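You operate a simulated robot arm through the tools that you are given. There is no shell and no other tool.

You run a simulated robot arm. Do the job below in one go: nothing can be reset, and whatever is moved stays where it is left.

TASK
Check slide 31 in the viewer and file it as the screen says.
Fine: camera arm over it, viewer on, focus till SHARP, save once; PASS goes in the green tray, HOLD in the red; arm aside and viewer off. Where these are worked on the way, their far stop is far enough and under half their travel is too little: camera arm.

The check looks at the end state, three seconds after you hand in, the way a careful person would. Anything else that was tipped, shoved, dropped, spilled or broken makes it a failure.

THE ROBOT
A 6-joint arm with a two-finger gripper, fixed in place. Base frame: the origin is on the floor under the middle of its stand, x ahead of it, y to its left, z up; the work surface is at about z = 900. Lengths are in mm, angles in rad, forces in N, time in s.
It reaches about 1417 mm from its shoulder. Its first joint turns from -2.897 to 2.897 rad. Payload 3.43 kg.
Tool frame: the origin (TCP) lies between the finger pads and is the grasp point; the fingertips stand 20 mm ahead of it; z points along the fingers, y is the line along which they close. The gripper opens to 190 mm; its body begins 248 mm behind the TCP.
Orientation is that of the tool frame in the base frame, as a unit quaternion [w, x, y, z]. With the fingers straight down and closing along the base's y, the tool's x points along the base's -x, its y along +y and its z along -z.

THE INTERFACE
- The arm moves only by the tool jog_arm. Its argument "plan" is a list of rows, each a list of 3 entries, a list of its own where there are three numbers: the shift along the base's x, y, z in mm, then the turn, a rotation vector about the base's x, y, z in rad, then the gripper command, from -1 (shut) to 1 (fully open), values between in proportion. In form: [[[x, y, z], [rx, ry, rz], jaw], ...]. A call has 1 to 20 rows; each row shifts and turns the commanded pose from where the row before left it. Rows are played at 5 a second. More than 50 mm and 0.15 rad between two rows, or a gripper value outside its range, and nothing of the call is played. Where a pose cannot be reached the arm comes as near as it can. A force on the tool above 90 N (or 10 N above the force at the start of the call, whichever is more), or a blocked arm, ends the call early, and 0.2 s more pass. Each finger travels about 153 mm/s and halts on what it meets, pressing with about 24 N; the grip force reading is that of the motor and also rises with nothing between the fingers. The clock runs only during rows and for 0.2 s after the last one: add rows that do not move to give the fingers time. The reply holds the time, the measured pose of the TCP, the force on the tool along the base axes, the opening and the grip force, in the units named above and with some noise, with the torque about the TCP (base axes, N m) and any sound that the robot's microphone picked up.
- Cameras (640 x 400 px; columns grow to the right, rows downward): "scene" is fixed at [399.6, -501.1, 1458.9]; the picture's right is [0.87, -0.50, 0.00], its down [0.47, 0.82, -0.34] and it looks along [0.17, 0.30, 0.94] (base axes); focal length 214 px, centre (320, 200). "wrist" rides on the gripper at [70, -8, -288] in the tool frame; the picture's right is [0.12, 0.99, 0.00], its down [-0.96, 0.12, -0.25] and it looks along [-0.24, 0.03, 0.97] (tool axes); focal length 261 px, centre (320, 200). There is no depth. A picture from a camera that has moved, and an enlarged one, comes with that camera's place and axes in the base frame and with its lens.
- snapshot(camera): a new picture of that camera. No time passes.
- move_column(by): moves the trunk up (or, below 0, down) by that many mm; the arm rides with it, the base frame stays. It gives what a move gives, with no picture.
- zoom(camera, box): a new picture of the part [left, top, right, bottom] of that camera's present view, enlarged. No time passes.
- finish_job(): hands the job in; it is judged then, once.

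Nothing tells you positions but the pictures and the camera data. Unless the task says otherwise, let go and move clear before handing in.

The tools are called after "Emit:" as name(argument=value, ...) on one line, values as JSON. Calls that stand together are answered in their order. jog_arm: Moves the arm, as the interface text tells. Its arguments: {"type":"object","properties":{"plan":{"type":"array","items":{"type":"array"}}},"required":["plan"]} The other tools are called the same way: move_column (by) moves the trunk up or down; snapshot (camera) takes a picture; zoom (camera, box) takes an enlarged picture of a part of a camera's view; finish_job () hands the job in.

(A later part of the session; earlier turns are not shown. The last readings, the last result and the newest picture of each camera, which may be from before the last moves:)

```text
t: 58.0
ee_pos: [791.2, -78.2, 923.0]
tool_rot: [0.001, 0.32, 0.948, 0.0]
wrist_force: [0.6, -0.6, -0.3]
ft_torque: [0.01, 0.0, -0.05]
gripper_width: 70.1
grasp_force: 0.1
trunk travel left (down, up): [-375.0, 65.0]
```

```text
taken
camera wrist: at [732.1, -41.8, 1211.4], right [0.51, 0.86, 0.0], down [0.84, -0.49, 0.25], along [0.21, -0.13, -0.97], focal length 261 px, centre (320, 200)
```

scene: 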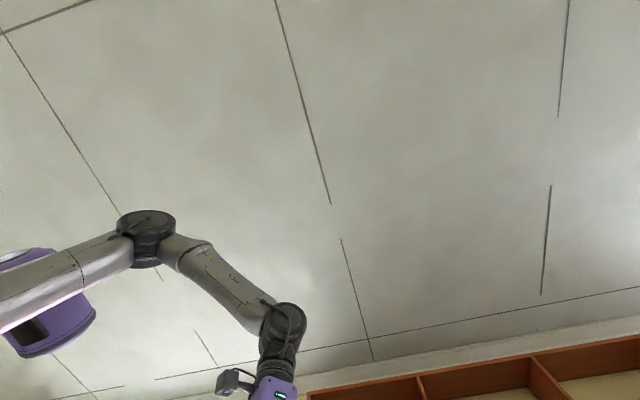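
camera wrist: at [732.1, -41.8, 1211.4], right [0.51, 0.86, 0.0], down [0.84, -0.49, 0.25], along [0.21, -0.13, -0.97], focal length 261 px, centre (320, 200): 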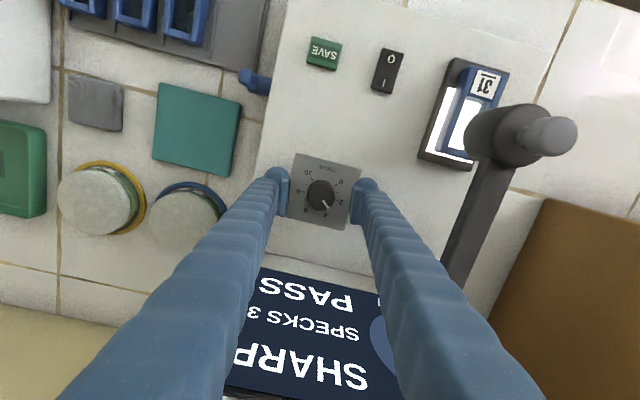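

SHARP, SPECKS 3, PASS: it stays after release, so the slide goes in the green tray. Now I'll rise straight up, turn so the screen stays in view, and go above SAVE.

Emit:
jog_arm(plan=[[[0, 0, 15], [0, 0, 0], -0.26], [[0, 0, 35], [0, 0, 0], -0.26], [[0, 0, 35], [0, 0, 0], -0.26], [[-12.7, 8.2, 0], [0, 0, 0.143], -0.6], [[-12.7, 8.2, 0], [0, 0, 0.143], -1], [[-12.7, 8.2, 0], [0, 0, 0.143], -1], [[-12.7, 8.2, 0], [0, 0, 0.143], -1], [[-12.7, 8.2, 0], [0, 0, 0.143], -1], [[-12.7, 8.2, 0], [0, 0, 0.143], -1], [[-12.7, 8.2, 0], [0, 0, 0.143], -1], [[-12.7, 8.2, 0], [0, 0, 0.143], -1], [[-12.7, 8.2, 0], [0, 0, 0.143], -1], [[-12.7, 8.2, 0], [0, 0, 0.143], -1], [[0, 0, 0], [0, 0, 0], -1]])

Emit:
snapshot(camera="wrist")

Emit:
zoom(camera="wrist", box=[260, 120, 380, 195])

```text
t: 61.0
ee_pos: [664.5, 3.4, 1009.4]
tool_rot: [0.001, -0.38, 0.925, 0.0]
wrist_force: [-0.6, 0.4, -0.2]
ft_torque: [-0.04, 0.05, -0.03]
gripper_width: 0.2
grasp_force: 24.8
trunk travel left (down, up): [-375.0, 65.0]
```

```text
taken
camera wrist: at [622.7, -51.7, 1296.4], right [-0.78, 0.62, 0.0], down [0.6, 0.76, 0.25], along [0.15, 0.19, -0.97], focal length 261 px, centre (320, 200)
```

wrist: 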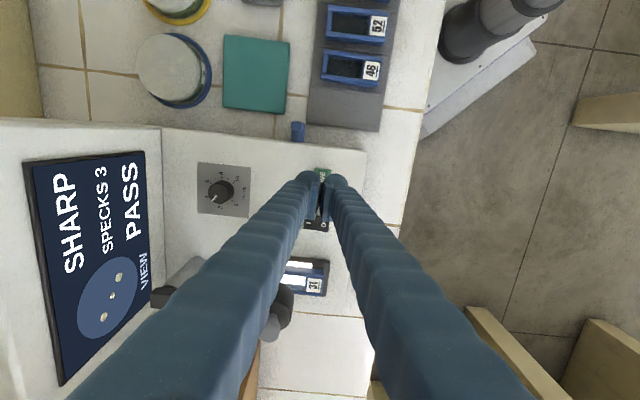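

```text
5.33 times, centred on (320, 158) of wrist
camera zoom: at [622.7, -51.7, 1296.4], right [-0.78, 0.62, 0.0], down [0.6, 0.76, 0.25], along [0.15, 0.19, -0.97], focal length 1390 px, centre (320, 427)
```

zoom: 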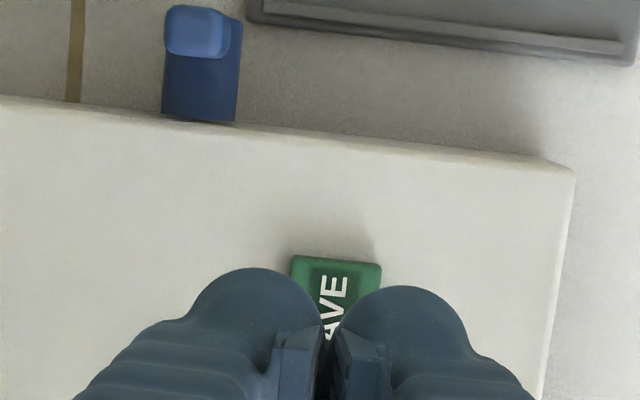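

Emit:
jog_arm(plan=[[[-5.6, -0.3, -30], [0, 0, 0], -1], [[0, 0, -30], [0, 0, 0], -1], [[0, 0, -8], [0, 0, 0], -1], [[0, 0, 0], [0, 0, 0], -1]])

Emit:
zoom(camera="wrist", box=[240, 120, 400, 220])

Emit:
zoom(camera="wrist", box=[0, 100, 320, 300])

```text
t: 62.0
ee_pos: [658.2, 3.8, 942.2]
tool_rot: [0.0, -0.38, 0.925, 0.0]
wrist_force: [-0.3, -0.3, -0.5]
ft_torque: [0.0, -0.01, 0.01]
gripper_width: 0.0
grasp_force: 24.0
trunk travel left (down, up): [-375.0, 65.0]
```

```text
4.00 times, centred on (320, 170) of wrist
camera zoom: at [616.4, -51.5, 1228.5], right [-0.78, 0.62, 0.0], down [0.6, 0.76, 0.25], along [0.15, 0.19, -0.97], focal length 1043 px, centre (320, 320)
```

zoom: 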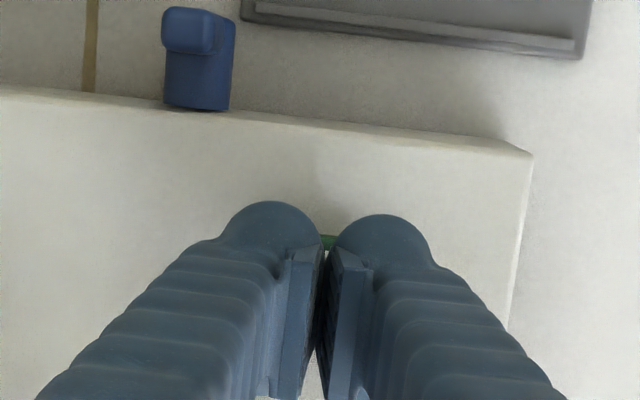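

```text
2.00 times, centred on (160, 200) of wrist
camera zoom: at [616.4, -51.5, 1228.5], right [-0.78, 0.62, 0.0], down [0.6, 0.76, 0.25], along [0.15, 0.19, -0.97], focal length 521 px, centre (640, 200)
```

zoom: 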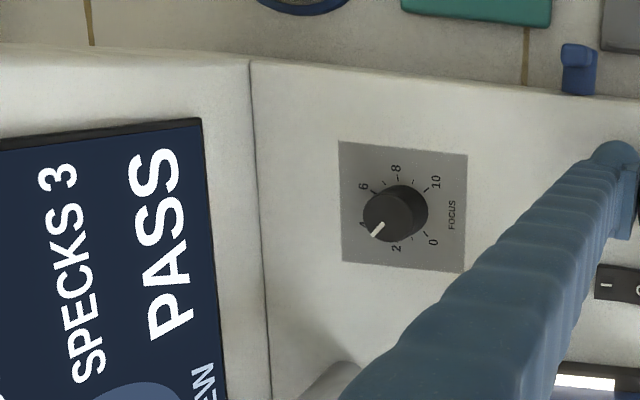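

Emit:
jog_arm(plan=[[[0, 0, -3], [0, 0, 0], -1], [[0, 0, -3], [0, 0, 0], -1], [[0, 0, 0], [0, 0, 0], -1]])

Emit:
zoom(camera="wrist", box=[0, 100, 320, 300])

```text
t: 62.8
ee_pos: [658.5, 3.4, 935.9]
tool_rot: [0.0, -0.38, 0.925, -0.001]
wrist_force: [-0.7, 0.2, -0.6]
ft_torque: [-0.01, 0.0, 0.01]
gripper_width: 0.2
grasp_force: 24.1
trunk travel left (down, up): [-375.0, 65.0]
```

```text
2.00 times, centred on (160, 200) of wrist
camera zoom: at [616.5, -51.8, 1222.4], right [-0.78, 0.62, 0.0], down [0.6, 0.76, 0.25], along [0.15, 0.19, -0.97], focal length 521 px, centre (640, 200)
```

zoom: 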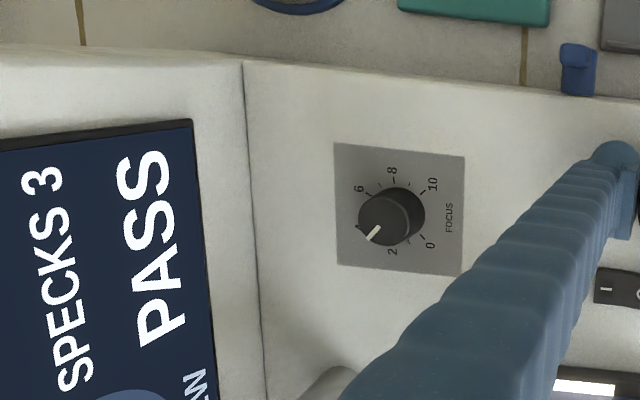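

Emit:
jog_arm(plan=[[[0, 0, -1.5], [0, 0, 0], -1], [[0, 0, -1.5], [0, 0, 0], -1], [[0, 0, 0], [0, 0, 0], -1]])

Emit:
zoom(camera="wrist", box=[0, 100, 320, 300])

```text
t: 63.6
ee_pos: [658.0, 2.9, 931.5]
tool_rot: [-0.001, -0.379, 0.925, -0.001]
wrist_force: [-0.5, 0.4, 0.6]
ft_torque: [0.0, -0.01, -0.04]
gripper_width: 0.0
grasp_force: 23.9
trunk travel left (down, up): [-375.0, 65.0]
```

```text
2.00 times, centred on (160, 200) of wrist
camera zoom: at [616.6, -51.5, 1219.3], right [-0.78, 0.62, 0.0], down [0.6, 0.76, 0.25], along [0.15, 0.19, -0.97], focal length 521 px, centre (640, 200)
```

zoom: 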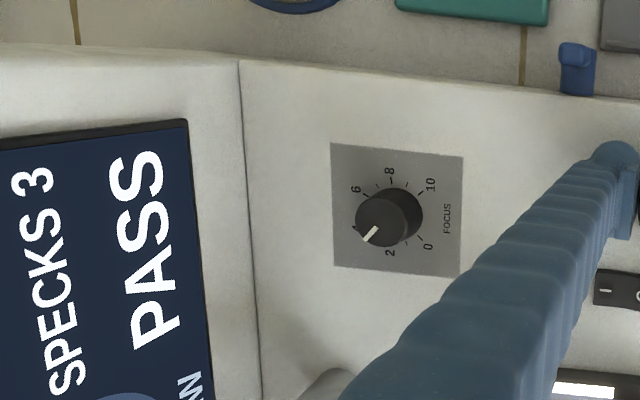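

Emit:
jog_arm(plan=[[[0, 0, -1.5], [0, 0, 0], -1], [[0, 0, -1.5], [0, 0, 0], -1], [[0, 0, 0], [0, 0, 0], -1]])

Emit:
zoom(camera="wrist", box=[0, 100, 320, 300])

```text
t: 64.4
ee_pos: [658.4, 4.0, 929.6]
tool_rot: [0.0, -0.38, 0.925, 0.0]
wrist_force: [-1.4, 0.0, 0.8]
ft_torque: [0.01, -0.02, 0.01]
gripper_width: 0.0
grasp_force: 23.8
trunk travel left (down, up): [-375.0, 65.0]
```

```text
2.00 times, centred on (160, 200) of wrist
camera zoom: at [616.5, -51.4, 1216.4], right [-0.78, 0.62, 0.0], down [0.6, 0.76, 0.25], along [0.15, 0.19, -0.97], focal length 521 px, centre (640, 200)
```

zoom: 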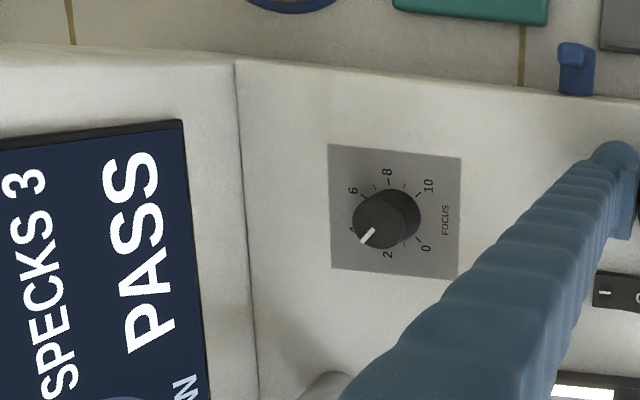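

Emit:
jog_arm(plan=[[[0, 0, -1.2], [0, 0, 0], -1], [[0, 0, -1.2], [0, 0, 0], -1], [[0, 0, 0], [0, 0, 0], -1]])

Emit:
zoom(camera="wrist", box=[0, 100, 320, 300])

```text
t: 65.2
ee_pos: [659.7, 3.1, 927.5]
tool_rot: [0.0, -0.379, 0.925, 0.0]
wrist_force: [0.2, -0.2, 0.0]
ft_torque: [-0.01, 0.01, 0.01]
gripper_width: 0.0
grasp_force: 24.0
trunk travel left (down, up): [-375.0, 65.0]
```

```text
2.00 times, centred on (160, 200) of wrist
camera zoom: at [616.9, -51.3, 1213.9], right [-0.78, 0.62, 0.0], down [0.6, 0.76, 0.25], along [0.15, 0.19, -0.97], focal length 521 px, centre (640, 200)
```

zoom: 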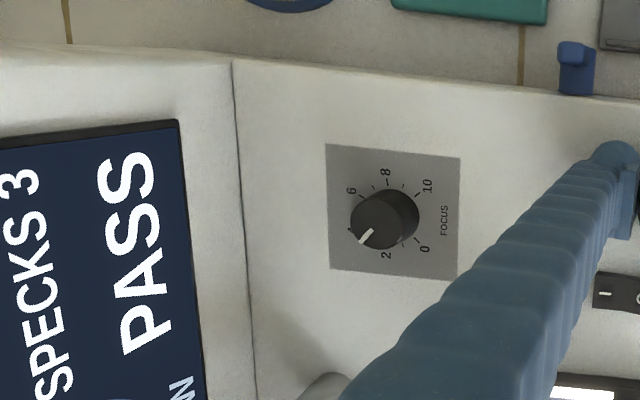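

Emit:
jog_arm(plan=[[[0, 0, -1.2], [0, 0, 0], -1], [[0, 0, -1.2], [0, 0, 0], -1], [[0, 0, 0], [0, 0, 0], -1]])

Emit:
zoom(camera="wrist", box=[0, 100, 320, 300])

```text
t: 66.0
ee_pos: [658.2, 3.1, 924.2]
tool_rot: [0.0, -0.379, 0.925, 0.0]
wrist_force: [0.7, 0.6, 1.6]
ft_torque: [-0.02, 0.0, -0.02]
gripper_width: 6.1
grasp_force: 34.1
trunk travel left (down, up): [-375.0, 65.0]
```

```text
2.00 times, centred on (160, 200) of wrist
camera zoom: at [616.8, -51.6, 1211.6], right [-0.78, 0.62, 0.0], down [0.6, 0.76, 0.25], along [0.15, 0.19, -0.97], focal length 521 px, centre (640, 200)
```

zoom: 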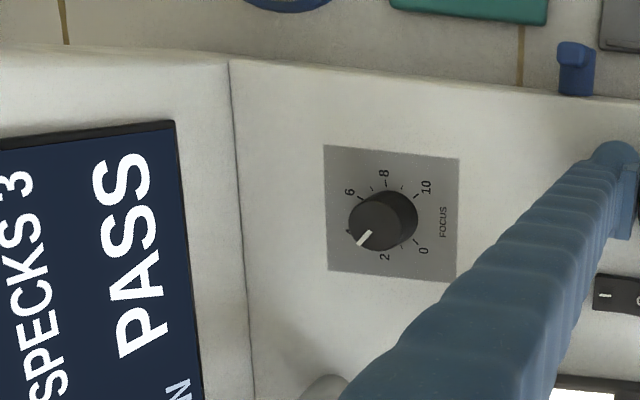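

Emit:
jog_arm(plan=[[[0, 0, -1], [0, 0, 0], -1], [[0, 0, -1], [0, 0, 0], -1], [[0, 0, 0], [0, 0, 0], -1]])

Emit:
snapshot(camera="wrist")

Emit:
zoom(camera="wrist", box=[260, 140, 380, 215])

```text
t: 66.8
ee_pos: [658.6, 4.6, 922.4]
tool_rot: [0.0, -0.379, 0.926, 0.0]
wrist_force: [0.1, 0.0, 2.6]
ft_torque: [0.01, -0.02, 0.0]
gripper_width: 6.1
grasp_force: 34.2
trunk travel left (down, up): [-375.0, 65.0]
heard: click
```

```text
taken
camera wrist: at [616.6, -51.5, 1209.6], right [-0.78, 0.62, 0.0], down [0.6, 0.76, 0.25], along [0.15, 0.19, -0.97], focal length 261 px, centre (320, 200)
```

wrist: 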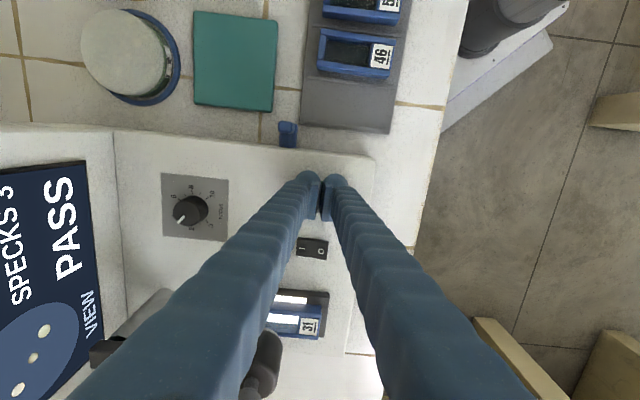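

```text
5.33 times, centred on (320, 178) of wrist
camera zoom: at [616.6, -51.5, 1209.6], right [-0.78, 0.62, 0.0], down [0.6, 0.76, 0.25], along [0.15, 0.19, -0.97], focal length 1390 px, centre (320, 320)
```

zoom: 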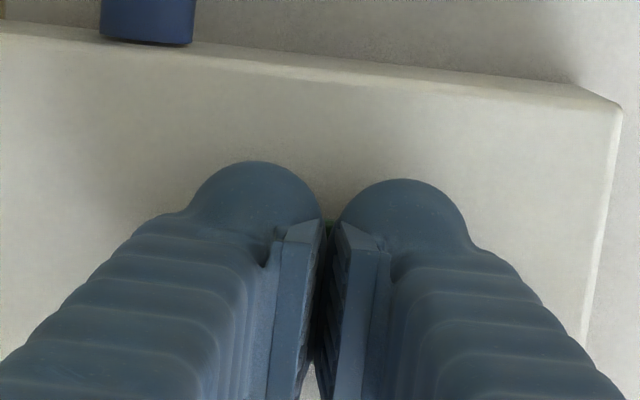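

Heard a click, so SAVE was pressed once. I'll lift straight off and check the screen.

Emit:
jog_arm(plan=[[[0, 0, 10], [0, 0, 0], -1], [[0, 0, 30], [0, 0, 0], -1], [[0, 0, 40], [0, 0, 0], -1], [[0, 0, 40], [0, 0, 0], -1], [[0, 0, 0], [0, 0, 0], -1]])

Emit:
snapshot(camera="wrist")

Emit:
zoom(camera="wrist", box=[0, 120, 240, 270])

```text
t: 68.0
ee_pos: [659.0, 4.2, 1041.2]
tool_rot: [-0.001, -0.38, 0.925, 0.001]
wrist_force: [0.2, -0.5, -0.4]
ft_torque: [-0.03, 0.0, -0.01]
gripper_width: 0.2
grasp_force: 34.6
trunk travel left (down, up): [-375.0, 65.0]
```

```text
taken
camera wrist: at [617.1, -50.9, 1329.2], right [-0.78, 0.62, 0.0], down [0.6, 0.76, 0.25], along [0.15, 0.19, -0.97], focal length 261 px, centre (320, 200)
```

wrist: 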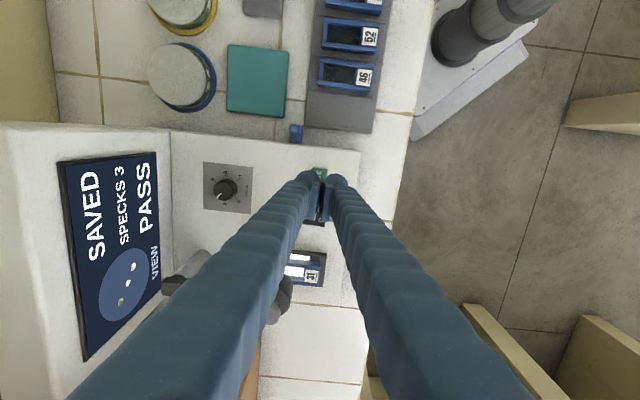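

```text
2.67 times, centred on (120, 195) of wrist
camera zoom: at [617.1, -50.9, 1329.2], right [-0.78, 0.62, 0.0], down [0.6, 0.76, 0.25], along [0.15, 0.19, -0.97], focal length 695 px, centre (853, 213)
```

zoom: 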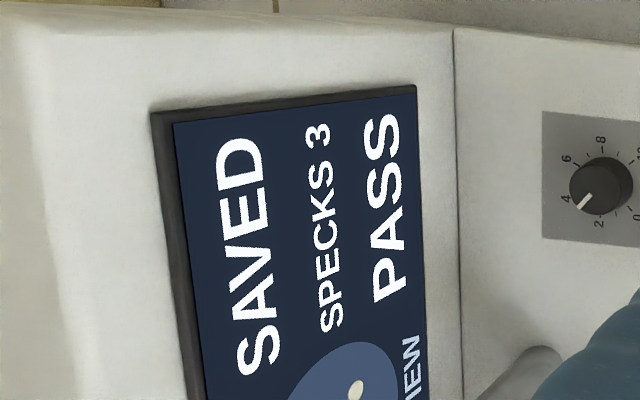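

SAVED / PASS. Next I'll move the camera arm back aside, pushing the bar from its other side.

Emit:
jog_arm(plan=[[[40, 4.2, 0], [0, 0, 0], -1], [[40, 4.2, 0], [0, 0, 0], -1], [[40, 4.3, 0], [0, 0, 0], -1], [[41, 4.3, 0], [0, 0, 0], -1], [[0, 0, 0], [0, 0, 0], -1]])

Emit:
snapshot(camera="wrist")

Emit:
zoom(camera="wrist", box=[240, 100, 440, 225])

```text
t: 69.2
ee_pos: [820.8, 20.7, 1042.6]
tool_rot: [0.0, -0.38, 0.925, 0.0]
wrist_force: [-0.8, 0.6, 0.5]
ft_torque: [0.01, -0.04, 0.01]
gripper_width: 0.2
grasp_force: 34.7
trunk travel left (down, up): [-375.0, 65.0]
```

```text
taken
camera wrist: at [778.5, -34.5, 1330.2], right [-0.78, 0.62, 0.0], down [0.6, 0.76, 0.25], along [0.15, 0.19, -0.97], focal length 261 px, centre (320, 200)
```

wrist: 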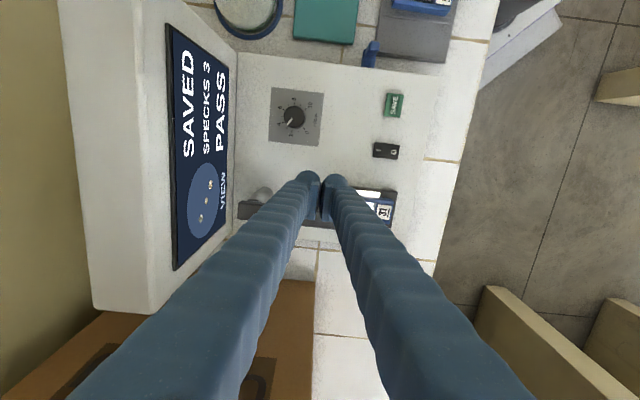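

```text
3.20 times, centred on (340, 162) of wrist
camera zoom: at [778.5, -34.5, 1330.2], right [-0.78, 0.62, 0.0], down [0.6, 0.76, 0.25], along [0.15, 0.19, -0.97], focal length 834 px, centre (256, 320)
```

zoom: 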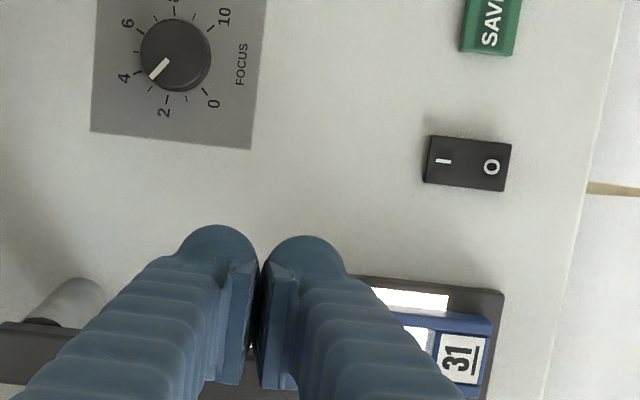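

Emit:
jog_arm(plan=[[[5.1, -5.1, 0], [0, 0, 0], -1], [[0, 0, -25], [0, 0, 0], -1], [[0, 0, -24], [0, 0, 0], -1], [[0, 0, 0], [0, 0, 0], -1]])

Emit:
zoom(camera="wrist", box=[200, 130, 440, 280])

```text
t: 70.2
ee_pos: [826.5, 14.6, 995.4]
tool_rot: [-0.001, -0.379, 0.925, 0.0]
wrist_force: [1.0, -0.2, 0.2]
ft_torque: [0.03, 0.01, -0.03]
gripper_width: 0.1
grasp_force: 34.6
trunk travel left (down, up): [-375.0, 65.0]
```

```text
2.67 times, centred on (320, 205) of wrist
camera zoom: at [783.6, -40.2, 1281.2], right [-0.78, 0.62, 0.0], down [0.6, 0.76, 0.25], along [0.15, 0.19, -0.97], focal length 695 px, centre (320, 187)
```

zoom: 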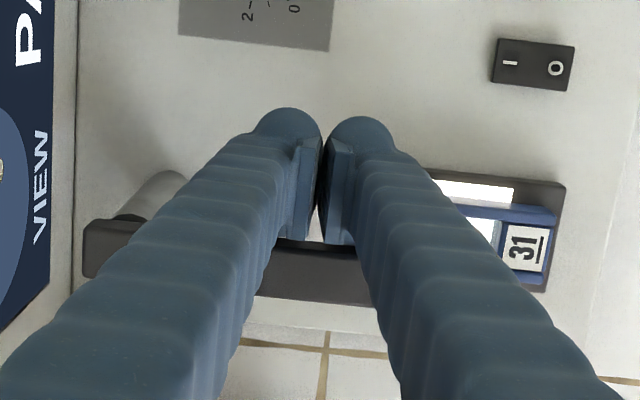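

Emit:
jog_arm(plan=[[[4.4, 4.4, 0], [0, 0, 0], -1], [[4.4, 4.4, 0], [0, 0, 0], -1], [[1.8, 5, 0], [0, 0, 0], -1], [[2.4, 5.2, 0], [0, 0, 0], -1], [[2.4, 5.2, 0], [0, 0, 0], -1], [[0, 0, 0], [0, 0, 0], -1]])

Emit:
zoom(camera="wrist", box=[200, 130, 440, 280])

```text
t: 71.6
ee_pos: [841.8, 39.4, 993.7]
tool_rot: [-0.001, -0.38, 0.925, 0.0]
wrist_force: [-0.2, -0.4, -0.5]
ft_torque: [0.0, 0.01, 0.02]
gripper_width: 0.0
grasp_force: 34.3
trunk travel left (down, up): [-375.0, 65.0]
```

```text
2.67 times, centred on (320, 205) of wrist
camera zoom: at [798.6, -15.6, 1280.7], right [-0.78, 0.62, 0.0], down [0.6, 0.76, 0.25], along [0.15, 0.19, -0.97], focal length 695 px, centre (320, 187)
```

zoom: 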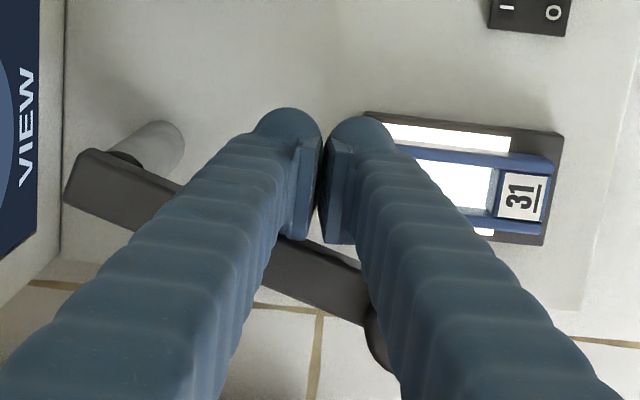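

The bar is swinging away from the slide. I'll continue along the arc to the parked side.

Emit:
jog_arm(plan=[[[3.4, 5.2, 0], [0, 0, 0], -1], [[3.4, 5.2, 0], [0, 0, 0], -1], [[4.7, 4.9, 0], [0, 0, 0], -1], [[4.7, 4.8, 0], [0, 0, 0], -1], [[5.7, 4.3, 0], [0, 0, 0], -1], [[5.8, 4.2, 0], [0, 0, 0], -1], [[6.9, 3.4, 0], [0, 0, 0], -1], [[6.9, 3.3, 0], [0, 0, 0], -1], [[0, 0, 0], [0, 0, 0], -1]])

Emit:
snapshot(camera="wrist")

Emit:
zoom(camera="wrist", box=[200, 130, 440, 280])

```text
t: 73.6
ee_pos: [882.8, 73.6, 993.5]
tool_rot: [-0.001, -0.38, 0.925, 0.0]
wrist_force: [0.5, 0.0, 0.5]
ft_torque: [0.0, 0.0, -0.04]
gripper_width: 0.2
grasp_force: 34.6
trunk travel left (down, up): [-375.0, 65.0]
```

```text
taken
camera wrist: at [839.9, 19.8, 1279.8], right [-0.78, 0.62, 0.0], down [0.6, 0.76, 0.25], along [0.15, 0.19, -0.97], focal length 261 px, centre (320, 200)
```

wrist: 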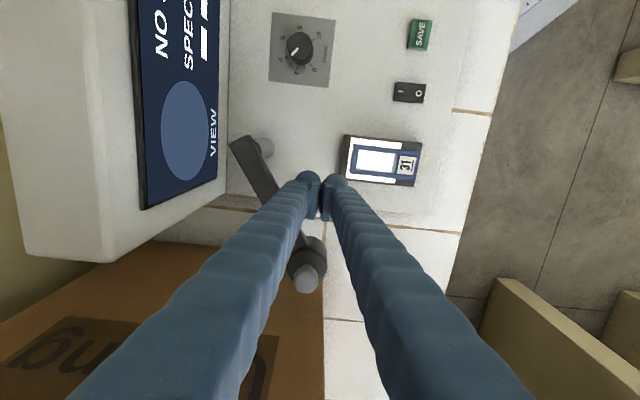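

```text
2.67 times, centred on (320, 205) of wrist
camera zoom: at [839.9, 19.8, 1279.8], right [-0.78, 0.62, 0.0], down [0.6, 0.76, 0.25], along [0.15, 0.19, -0.97], focal length 695 px, centre (320, 187)
```

zoom: 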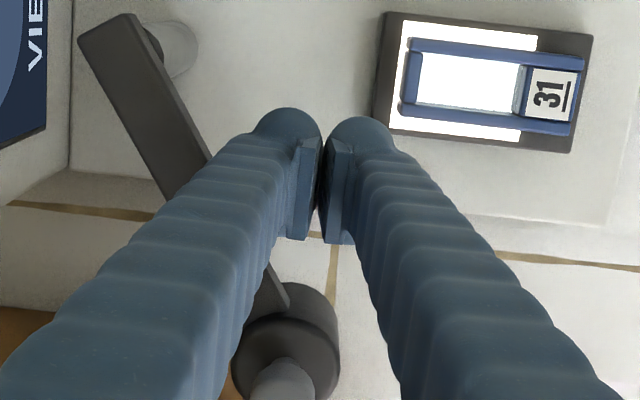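

Emit:
jog_arm(plan=[[[5.3, 1.3, 0], [0, 0, 0], -1], [[5.3, 1.3, 0], [0, 0, 0], -1], [[5.2, 1.2, 0], [0, 0, 0], -1], [[4.3, 0.4, 0], [0, 0, 0], -1], [[4.3, 0.4, 0], [0, 0, 0], -1], [[2.6, 0, 0], [0, 0, 0], -1], [[0, 0, 0], [0, 0, 0], -1]])

Emit:
zoom(camera="wrist", box=[160, 80, 400, 230])

Emit:
snapshot(camera="wrist")

```text
t: 75.2
ee_pos: [909.2, 78.7, 993.1]
tool_rot: [0.0, -0.379, 0.925, 0.0]
wrist_force: [-0.2, -0.8, 0.0]
ft_torque: [0.0, 0.02, -0.01]
gripper_width: 0.0
grasp_force: 34.8
trunk travel left (down, up): [-375.0, 65.0]
```

```text
2.67 times, centred on (280, 155) of wrist
camera zoom: at [866.6, 24.4, 1280.6], right [-0.78, 0.62, 0.0], down [0.6, 0.76, 0.25], along [0.15, 0.19, -0.97], focal length 695 px, centre (427, 320)
```

zoom: 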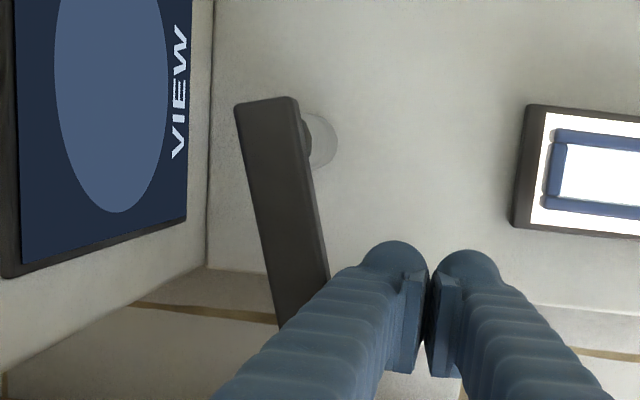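

```text
taken
camera wrist: at [866.6, 24.4, 1280.6], right [-0.78, 0.62, 0.0], down [0.6, 0.76, 0.25], along [0.15, 0.19, -0.97], focal length 261 px, centre (320, 200)
```

wrist: 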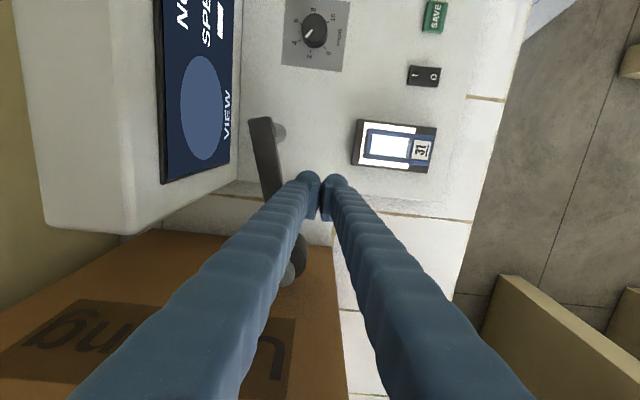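

The arm is back at its parked angle. I'll back off, rise, and return over the slide with the gripper open.

Emit:
jog_arm(plan=[[[-6, 6, 0], [0, 0, 0], -1], [[-12, 10, 0], [0, 0, 0], -1], [[0, 0, 40], [0, 0, 0], -1], [[0, 0, 40], [0, 0, 0], -1], [[-32, 2, 0], [0, 0, 0], -0.3], [[-33, 3, 0], [0, 0, 0.006], 0.2], [[-32.6, 3.3, 0], [0, 0, 0.006], 0.2], [[0, 0, 0], [0, 0, 0], 0.2], [[0, 0, 0], [0, 0, 0], 0.2]])

Emit:
snapshot(camera="wrist")

Emit:
zoom(camera="wrist", box=[240, 100, 400, 200])

```text
t: 77.2
ee_pos: [792.8, 102.9, 1073.7]
tool_rot: [0.0, -0.384, 0.923, 0.0]
wrist_force: [-0.7, -0.4, 1.5]
ft_torque: [0.01, 0.0, 0.02]
gripper_width: 114.1
grasp_force: 0.0
trunk travel left (down, up): [-375.0, 65.0]
```

```text
taken
camera wrist: at [750.4, 47.5, 1360.0], right [-0.79, 0.61, 0.0], down [0.6, 0.76, 0.25], along [0.15, 0.2, -0.97], focal length 261 px, centre (320, 200)
```

wrist: 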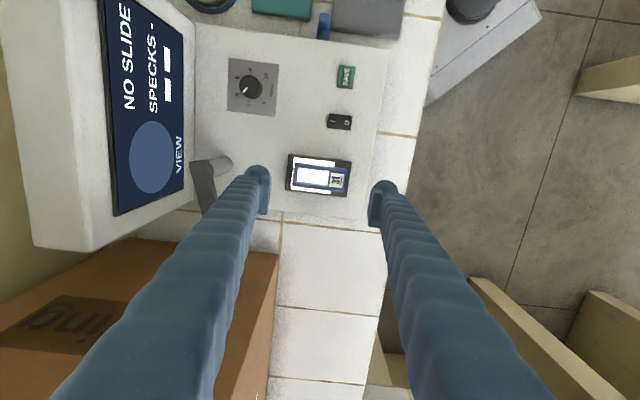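

```text
4.00 times, centred on (320, 150) of wrist
camera zoom: at [750.4, 47.5, 1360.0], right [-0.79, 0.61, 0.0], down [0.6, 0.76, 0.25], along [0.15, 0.2, -0.97], focal length 1043 px, centre (320, 400)
```

zoom: 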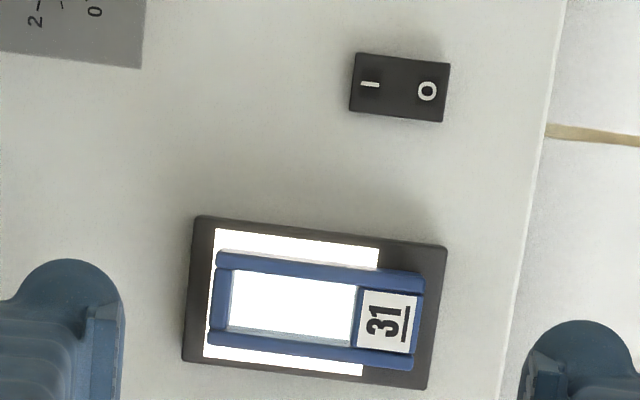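

The slide is centred under the gripper. I'll descend, grip lengthwise and lift it.

Emit:
jog_arm(plan=[[[0, 0, -45], [0, 0, 0], 0.2], [[0, 0, -45], [0, 0, 0], 0.2], [[0, 0, -30], [0, 0, 0], 0.2], [[0, 0, -10], [0, 0, 0], 0.2], [[0, 0, -8], [0, 0, 0], 0.2], [[0, 0, 0], [0, 0, 0], 0.2]])

Emit:
zoom(camera="wrist", box=[240, 115, 400, 215])

```text
t: 78.6
ee_pos: [792.7, 104.1, 935.6]
tool_rot: [0.0, -0.385, 0.923, 0.0]
wrist_force: [-1.2, 1.1, 0.3]
ft_torque: [0.0, -0.01, 0.01]
gripper_width: 113.9
grasp_force: 0.2
trunk travel left (down, up): [-375.0, 65.0]
```

```text
4.00 times, centred on (320, 165) of wrist
camera zoom: at [751.0, 47.9, 1222.8], right [-0.79, 0.61, 0.0], down [0.6, 0.76, 0.25], along [0.15, 0.2, -0.97], focal length 1043 px, centre (320, 340)
```

zoom: 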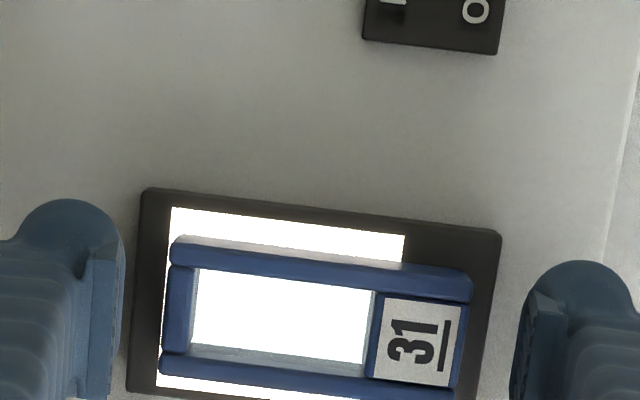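

Emit:
jog_arm(plan=[[[0, 0, -0.5], [0, 0, 0], 0.0], [[0, 0, 0], [0, 0, 0], -0.04], [[0, 0, 0], [0, 0, 0], -0.1], [[0, 0, 0], [0, 0, 0], -0.2], [[0, 0, 0], [0, 0, 0], -0.2]])

```text
t: 79.8
ee_pos: [793.7, 102.7, 934.7]
tool_rot: [0.0, -0.385, 0.923, -0.001]
wrist_force: [2.1, -2.2, 1.8]
ft_torque: [-0.02, -0.08, -0.04]
gripper_width: 86.6
grasp_force: 23.8
trunk travel left (down, up): [-375.0, 65.0]
```

Gripped again. I'll lift, then carry it high across to the green tray while turning so the slide lies along the tray's length.

Emit:
jog_arm(plan=[[[0, 0, 5], [0, 0, 0], -0.2], [[0, 0, 15], [0, 0, 0], -0.2], [[0, 0, 40], [0, 0, 0], -0.2], [[0, 0, 45], [0, 0, 0], -0.2], [[0, 0, 40], [0, 0, 0], -0.2], [[0, 0, 0], [0, 0, 0], -0.2]])

Emit:
zoom(camera="wrist", box=[240, 115, 400, 215])

```text
t: 81.2
ee_pos: [795.1, 103.3, 1079.6]
tool_rot: [-0.001, -0.385, 0.923, 0.001]
wrist_force: [0.5, 0.5, -0.9]
ft_torque: [0.03, 0.03, -0.01]
gripper_width: 86.5
grasp_force: 24.1
trunk travel left (down, up): [-375.0, 65.0]
```

```text
4.00 times, centred on (320, 165) of wrist
camera zoom: at [753.8, 48.0, 1367.6], right [-0.79, 0.61, 0.0], down [0.6, 0.76, 0.25], along [0.15, 0.2, -0.97], focal length 1043 px, centre (320, 340)
```

zoom: 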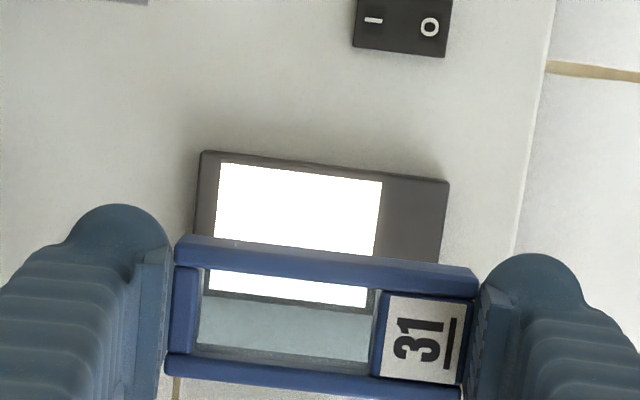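

Emit:
jog_arm(plan=[[[-20, -36, 0], [0, 0, 0], -0.2], [[-20, -36, 0], [0, 0, -0.1428], -0.2], [[-20, -36, 0], [0, 0, -0.1428], -0.2], [[-20, -36, 0], [0, 0, -0.1428], -0.2], [[-20, -36, 0], [0, 0, -0.1428], -0.2], [[-20, -36, 0], [0, 0, -0.1428], -0.2], [[-20, -36, 0], [0, 0, -0.1428], -0.2], [[-20, -36, 0], [0, 0, -0.1428], -0.2], [[-20, -36, 0], [0, 0, -0.1428], -0.2], [[-20, -36, 0], [0, 0, -0.1428], -0.2], [[-20, -36, 0], [0, 0, -0.1428], -0.2], [[-20, -36, 0], [0, 0, -0.1428], -0.2], [[0, 0, 0], [0, 0, 0], -0.2]])

Emit:
snapshot(camera="wrist")

```text
t: 84.0
ee_pos: [554.5, -328.9, 1081.3]
tool_rot: [-0.001, 0.382, 0.924, -0.001]
wrist_force: [-1.2, -0.3, -0.2]
ft_torque: [0.01, 0.02, 0.02]
gripper_width: 86.8
grasp_force: 23.5
trunk travel left (down, up): [-375.0, 65.0]
```

```text
taken
camera wrist: at [500.8, -284.9, 1367.8], right [0.61, 0.79, 0.0], down [0.76, -0.6, 0.25], along [0.19, -0.15, -0.97], focal length 261 px, centre (320, 200)
```

wrist: 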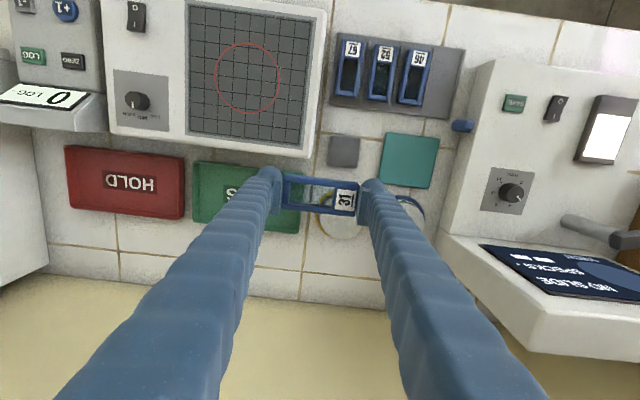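

Emit:
jog_arm(plan=[[[-15.3, -41.5, 0], [0, 0, 0], -0.2], [[-15.3, -41.5, 0], [0, 0, 0], -0.2], [[-15.4, -41.4, 0], [0, 0, 0], -0.2], [[0, 0, 0], [0, 0, 0], -0.2]])

Emit:
snapshot(camera="wrist")

Emit:
zoom(camera="wrist", box=[200, 90, 440, 240])

```text
t: 85.0
ee_pos: [507.9, -454.0, 1081.0]
tool_rot: [-0.001, 0.38, 0.925, 0.0]
wrist_force: [1.0, 0.1, -0.6]
ft_torque: [0.05, 0.05, 0.0]
gripper_width: 86.5
grasp_force: 24.1
trunk travel left (down, up): [-375.0, 65.0]
```

```text
taken
camera wrist: at [454.7, -410.3, 1367.9], right [0.61, 0.79, 0.0], down [0.77, -0.59, 0.25], along [0.19, -0.15, -0.97], focal length 261 px, centre (320, 200)
```

wrist: 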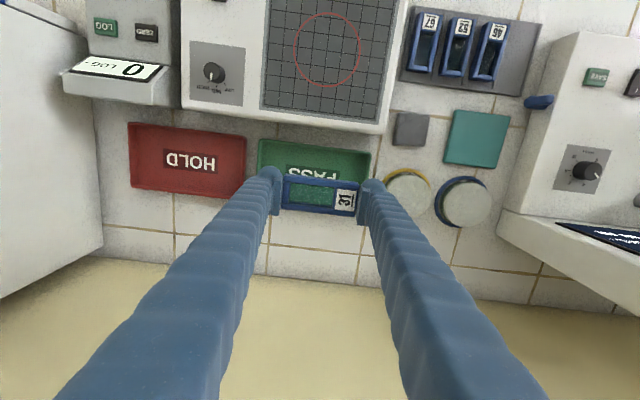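

```text
2.67 times, centred on (320, 165) of wrist
camera zoom: at [454.7, -410.3, 1367.9], right [0.61, 0.79, 0.0], down [0.77, -0.59, 0.25], along [0.19, -0.15, -0.97], focal length 695 px, centre (320, 293)
```

zoom: 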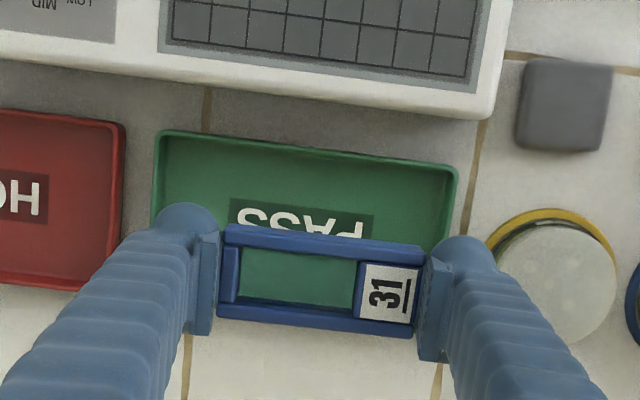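

The green tray is below. I'll shift to its centre and descend partway to verify.

Emit:
jog_arm(plan=[[[0, -18, -10], [0, 0, 0], -0.2], [[0, 0, -40], [0, 0, 0], -0.2], [[0, 0, -40], [0, 0, 0], -0.2], [[0, 0, -30], [0, 0, 0], -0.2], [[0, 0, 0], [0, 0, 0], -0.2]])

Emit:
snapshot(camera="wrist")

Emit:
zoom(camera="wrist", box=[200, 100, 440, 250])

```text
t: 86.2
ee_pos: [506.9, -471.1, 961.4]
tool_rot: [0.0, 0.381, 0.925, 0.0]
wrist_force: [0.5, 0.1, -0.5]
ft_torque: [0.04, -0.03, -0.01]
gripper_width: 87.0
grasp_force: 24.3
trunk travel left (down, up): [-375.0, 65.0]
```

```text
taken
camera wrist: at [453.1, -426.7, 1247.8], right [0.61, 0.79, 0.0], down [0.76, -0.59, 0.25], along [0.2, -0.15, -0.97], focal length 261 px, centre (320, 200)
```

wrist: 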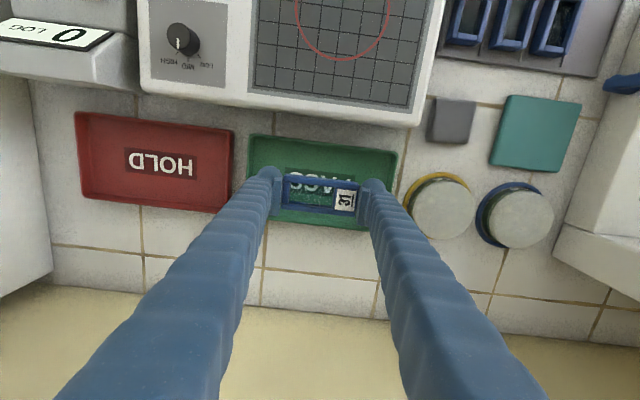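

```text
2.67 times, centred on (320, 175) of wrist
camera zoom: at [453.1, -426.7, 1247.8], right [0.61, 0.79, 0.0], down [0.76, -0.59, 0.25], along [0.2, -0.15, -0.97], focal length 695 px, centre (320, 267)
```

zoom: 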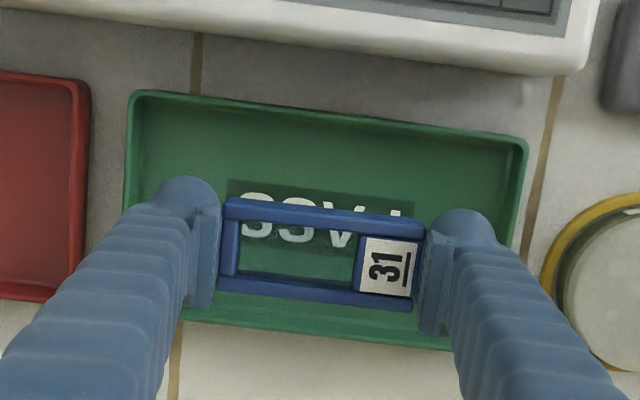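

Emit:
jog_arm(plan=[[[0, 0, -30], [0, 0, 0], -0.2], [[0, 0, -30], [0, 0, 0], -0.2], [[0, 0, -20], [0, 0, 0], -0.2], [[0, 0, 0], [0, 0, 0], -0.2]])

Emit:
snapshot(camera="wrist")

Emit:
zoom(camera="wrist", box=[200, 100, 440, 250])

```text
t: 87.2
ee_pos: [507.6, -471.1, 881.1]
tool_rot: [0.0, 0.381, 0.925, 0.0]
wrist_force: [0.2, 0.0, -1.3]
ft_torque: [0.0, -0.04, -0.04]
gripper_width: 86.4
grasp_force: 23.6
trunk travel left (down, up): [-375.0, 65.0]
```

```text
taken
camera wrist: at [452.6, -427.4, 1167.8], right [0.61, 0.79, 0.0], down [0.76, -0.59, 0.25], along [0.19, -0.15, -0.97], focal length 261 px, centre (320, 200)
```

wrist: 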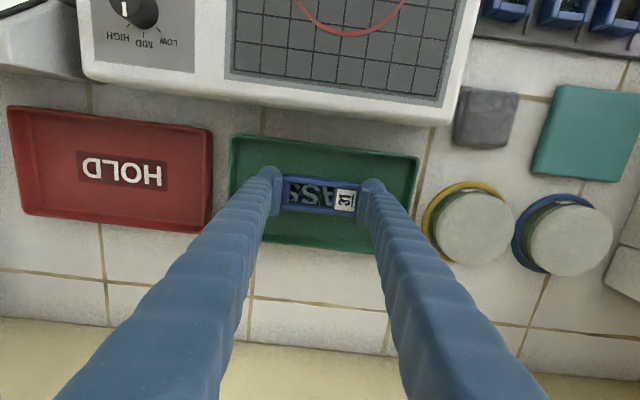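

```text
2.67 times, centred on (320, 175) of wrist
camera zoom: at [452.6, -427.4, 1167.8], right [0.61, 0.79, 0.0], down [0.76, -0.59, 0.25], along [0.19, -0.15, -0.97], focal length 695 px, centre (320, 267)
```

zoom: 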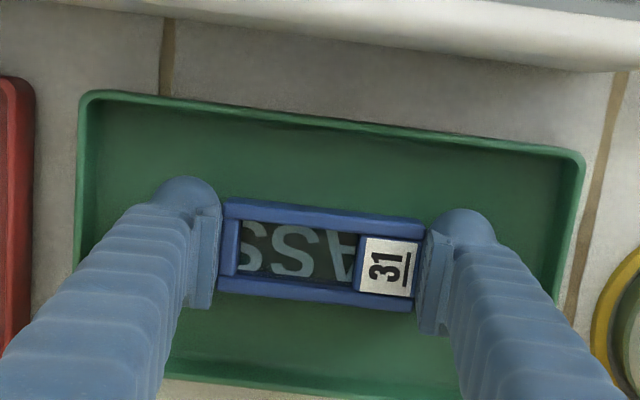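

Emit:
jog_arm(plan=[[[0, 0, -3], [0, 0, 0], -0.2], [[0, 0, -2], [0, 0, 0], -0.2], [[0, 0, 0], [0, 0, 0], -0.2]])

```text
t: 88.0
ee_pos: [506.8, -472.1, 878.4]
tool_rot: [0.001, 0.381, 0.925, 0.0]
wrist_force: [-1.5, 0.4, 24.3]
ft_torque: [-0.01, 0.04, -0.02]
gripper_width: 86.3
grasp_force: 24.3
trunk travel left (down, up): [-375.0, 65.0]
```

Contact with the tray floor. I'll ease up 2 mm and release.

Emit:
jog_arm(plan=[[[0, 0, 2], [0, 0, 0], -0.2], [[0, 0, 0], [0, 0, 0], -0.07], [[0, 0, 0], [0, 0, 0], -0.03], [[0, 0, 0], [0, 0, 0], 0.05], [[0, 0, 0], [0, 0, 0], 0.1], [[0, 0, 0], [0, 0, 0], 0.1]])

Emit:
zoom(camera="wrist", box=[200, 100, 440, 250])

```text
t: 89.4
ee_pos: [506.5, -470.6, 877.5]
tool_rot: [0.0, 0.38, 0.925, 0.0]
wrist_force: [-0.7, 0.5, 0.5]
ft_torque: [0.03, 0.02, 0.01]
gripper_width: 104.4
grasp_force: 0.0
trunk travel left (down, up): [-375.0, 65.0]
```

```text
2.67 times, centred on (320, 175) of wrist
camera zoom: at [453.0, -427.0, 1164.5], right [0.61, 0.79, 0.0], down [0.77, -0.59, 0.25], along [0.19, -0.15, -0.97], focal length 695 px, centre (320, 267)
```

zoom: 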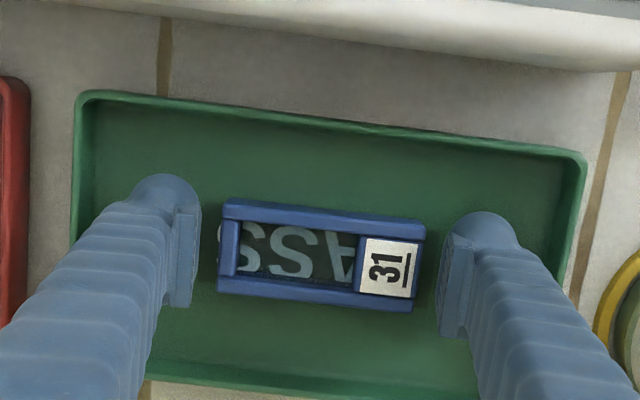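

Slide 31 lies flat in the green PASS tray. I'll lift clear and go to switch the viewer off.

Emit:
jog_arm(plan=[[[0, 0, 8], [0, 0, 0], 0.1], [[0, 0, 40], [0, 0, 0], 0.1], [[0, 0, 45], [0, 0, 0], 0.1], [[0, 0, 45], [0, 0, 0], 0.1], [[0, 0, 45], [0, 0, 0], 0.1], [[0, 0, 30], [0, 0, 0], 0.1], [[0, 0, 0], [0, 0, 0], 0.1]])

Emit:
snapshot(camera="wrist")

```text
t: 91.0
ee_pos: [508.2, -470.3, 1090.9]
tool_rot: [-0.001, 0.38, 0.925, 0.0]
wrist_force: [0.1, 0.0, -0.1]
ft_torque: [0.05, 0.02, -0.01]
gripper_width: 104.4
grasp_force: 0.1
trunk travel left (down, up): [-375.0, 65.0]
```

```text
taken
camera wrist: at [453.5, -426.5, 1377.0], right [0.61, 0.79, 0.0], down [0.77, -0.59, 0.25], along [0.19, -0.15, -0.97], focal length 261 px, centre (320, 200)
```

wrist: 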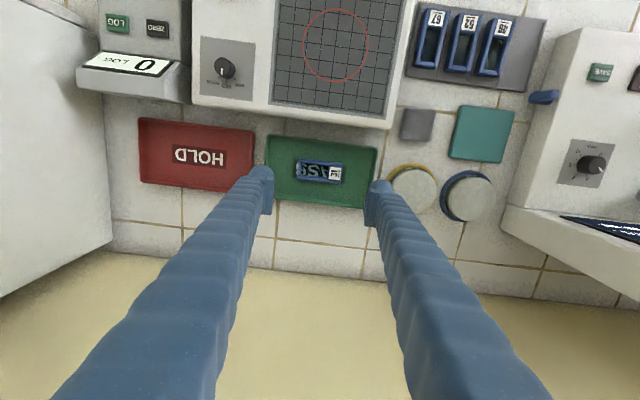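

Emit:
jog_arm(plan=[[[14.3, 41.6, 0], [0, 0, 0], -0.5], [[14.3, 41.6, 0], [0, 0, 0.1428], -1], [[14.3, 41.6, 0], [0, 0, 0.1428], -1], [[14.3, 41.6, 0], [0, 0, 0.1428], -1], [[14.3, 41.6, 0], [0, 0, 0.1428], -1], [[14.3, 41.6, 0], [0, 0, 0.1428], -1], [[14.3, 41.6, 0], [0, 0, 0.1428], -1], [[14.3, 41.6, 0], [0, 0, 0.1428], -1], [[14.3, 41.6, 0], [0, 0, 0.1428], -1], [[14.3, 41.6, 0], [0, 0, 0.1428], -1], [[14.3, 41.6, 0], [0, 0, 0.1428], -1], [[14.3, 41.6, 0], [0, 0, 0.1428], -1], [[14.3, 41.6, 0], [0, 0, 0], -1], [[0, 0, 0], [0, 0, 0], -1]])

Emit:
snapshot(camera="wrist")

Emit:
zoom(camera="wrist", box=[240, 100, 400, 200])

```text
t: 94.0
ee_pos: [692.9, 68.5, 1090.1]
tool_rot: [0.0, -0.385, 0.923, 0.0]
wrist_force: [-0.3, 1.2, -0.1]
ft_torque: [0.0, -0.01, 0.01]
gripper_width: 0.0
grasp_force: 23.9
trunk travel left (down, up): [-375.0, 65.0]
```

```text
taken
camera wrist: at [650.9, 14.2, 1377.2], right [-0.79, 0.61, 0.0], down [0.6, 0.76, 0.25], along [0.15, 0.2, -0.97], focal length 261 px, centre (320, 200)
```

wrist: 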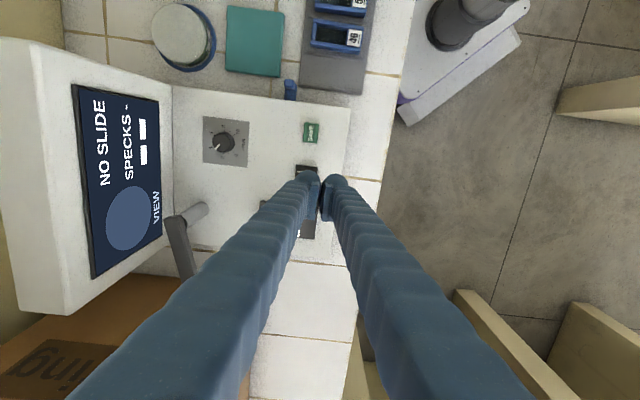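

```text
4.00 times, centred on (320, 150) of wrist
camera zoom: at [650.9, 14.2, 1377.2], right [-0.79, 0.61, 0.0], down [0.6, 0.76, 0.25], along [0.15, 0.2, -0.97], focal length 1043 px, centre (320, 400)
```

zoom: 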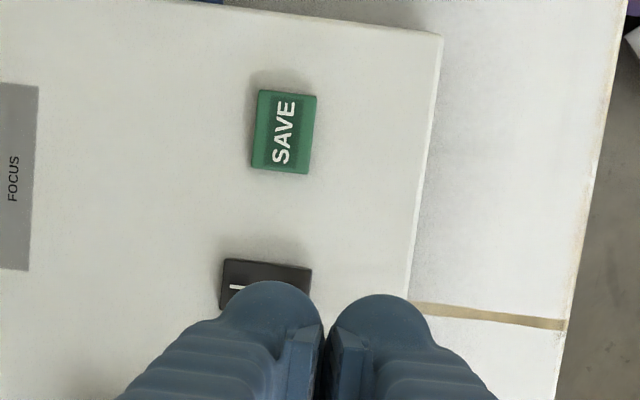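

Emit:
jog_arm(plan=[[[0, 0, -45], [0, 0, 0], -1], [[0, 0, -45], [0, 0, 0], -1], [[0, 0, -40], [0, 0, 0], -1], [[0, 0, -20], [0, 0, 0], -1], [[0, 0, -5], [0, 0, 0], -1], [[0, 0, 0], [0, 0, 0], -1]])

Emit:
snapshot(camera="wrist")

Emit:
zoom(camera="wrist", box=[240, 120, 400, 220])

```text
t: 95.4
ee_pos: [693.0, 69.6, 935.6]
tool_rot: [0.0, -0.385, 0.923, -0.001]
wrist_force: [0.6, 0.2, 1.1]
ft_torque: [0.0, -0.04, -0.02]
gripper_width: 0.0
grasp_force: 23.7
trunk travel left (down, up): [-375.0, 65.0]
```

```text
taken
camera wrist: at [651.8, 14.5, 1222.8], right [-0.79, 0.61, 0.0], down [0.6, 0.76, 0.25], along [0.15, 0.2, -0.97], focal length 261 px, centre (320, 200)
```

wrist: 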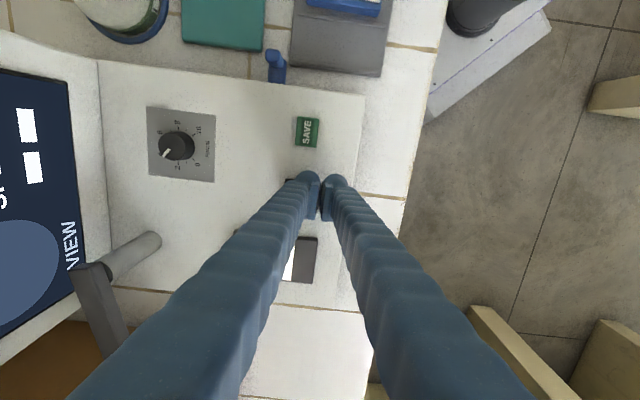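

```text
4.00 times, centred on (320, 170) of wrist
camera zoom: at [651.8, 14.5, 1222.8], right [-0.79, 0.61, 0.0], down [0.6, 0.76, 0.25], along [0.15, 0.2, -0.97], focal length 1043 px, centre (320, 320)
```

zoom: 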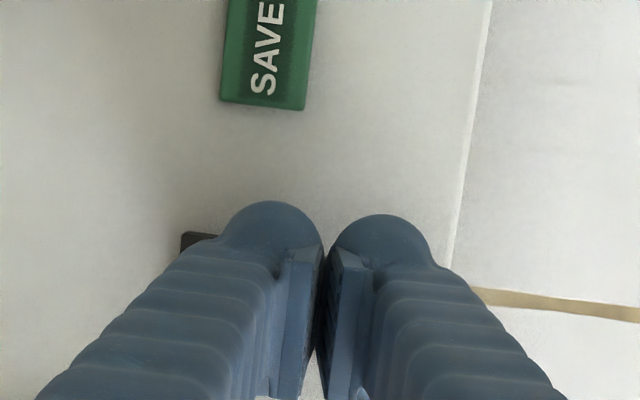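

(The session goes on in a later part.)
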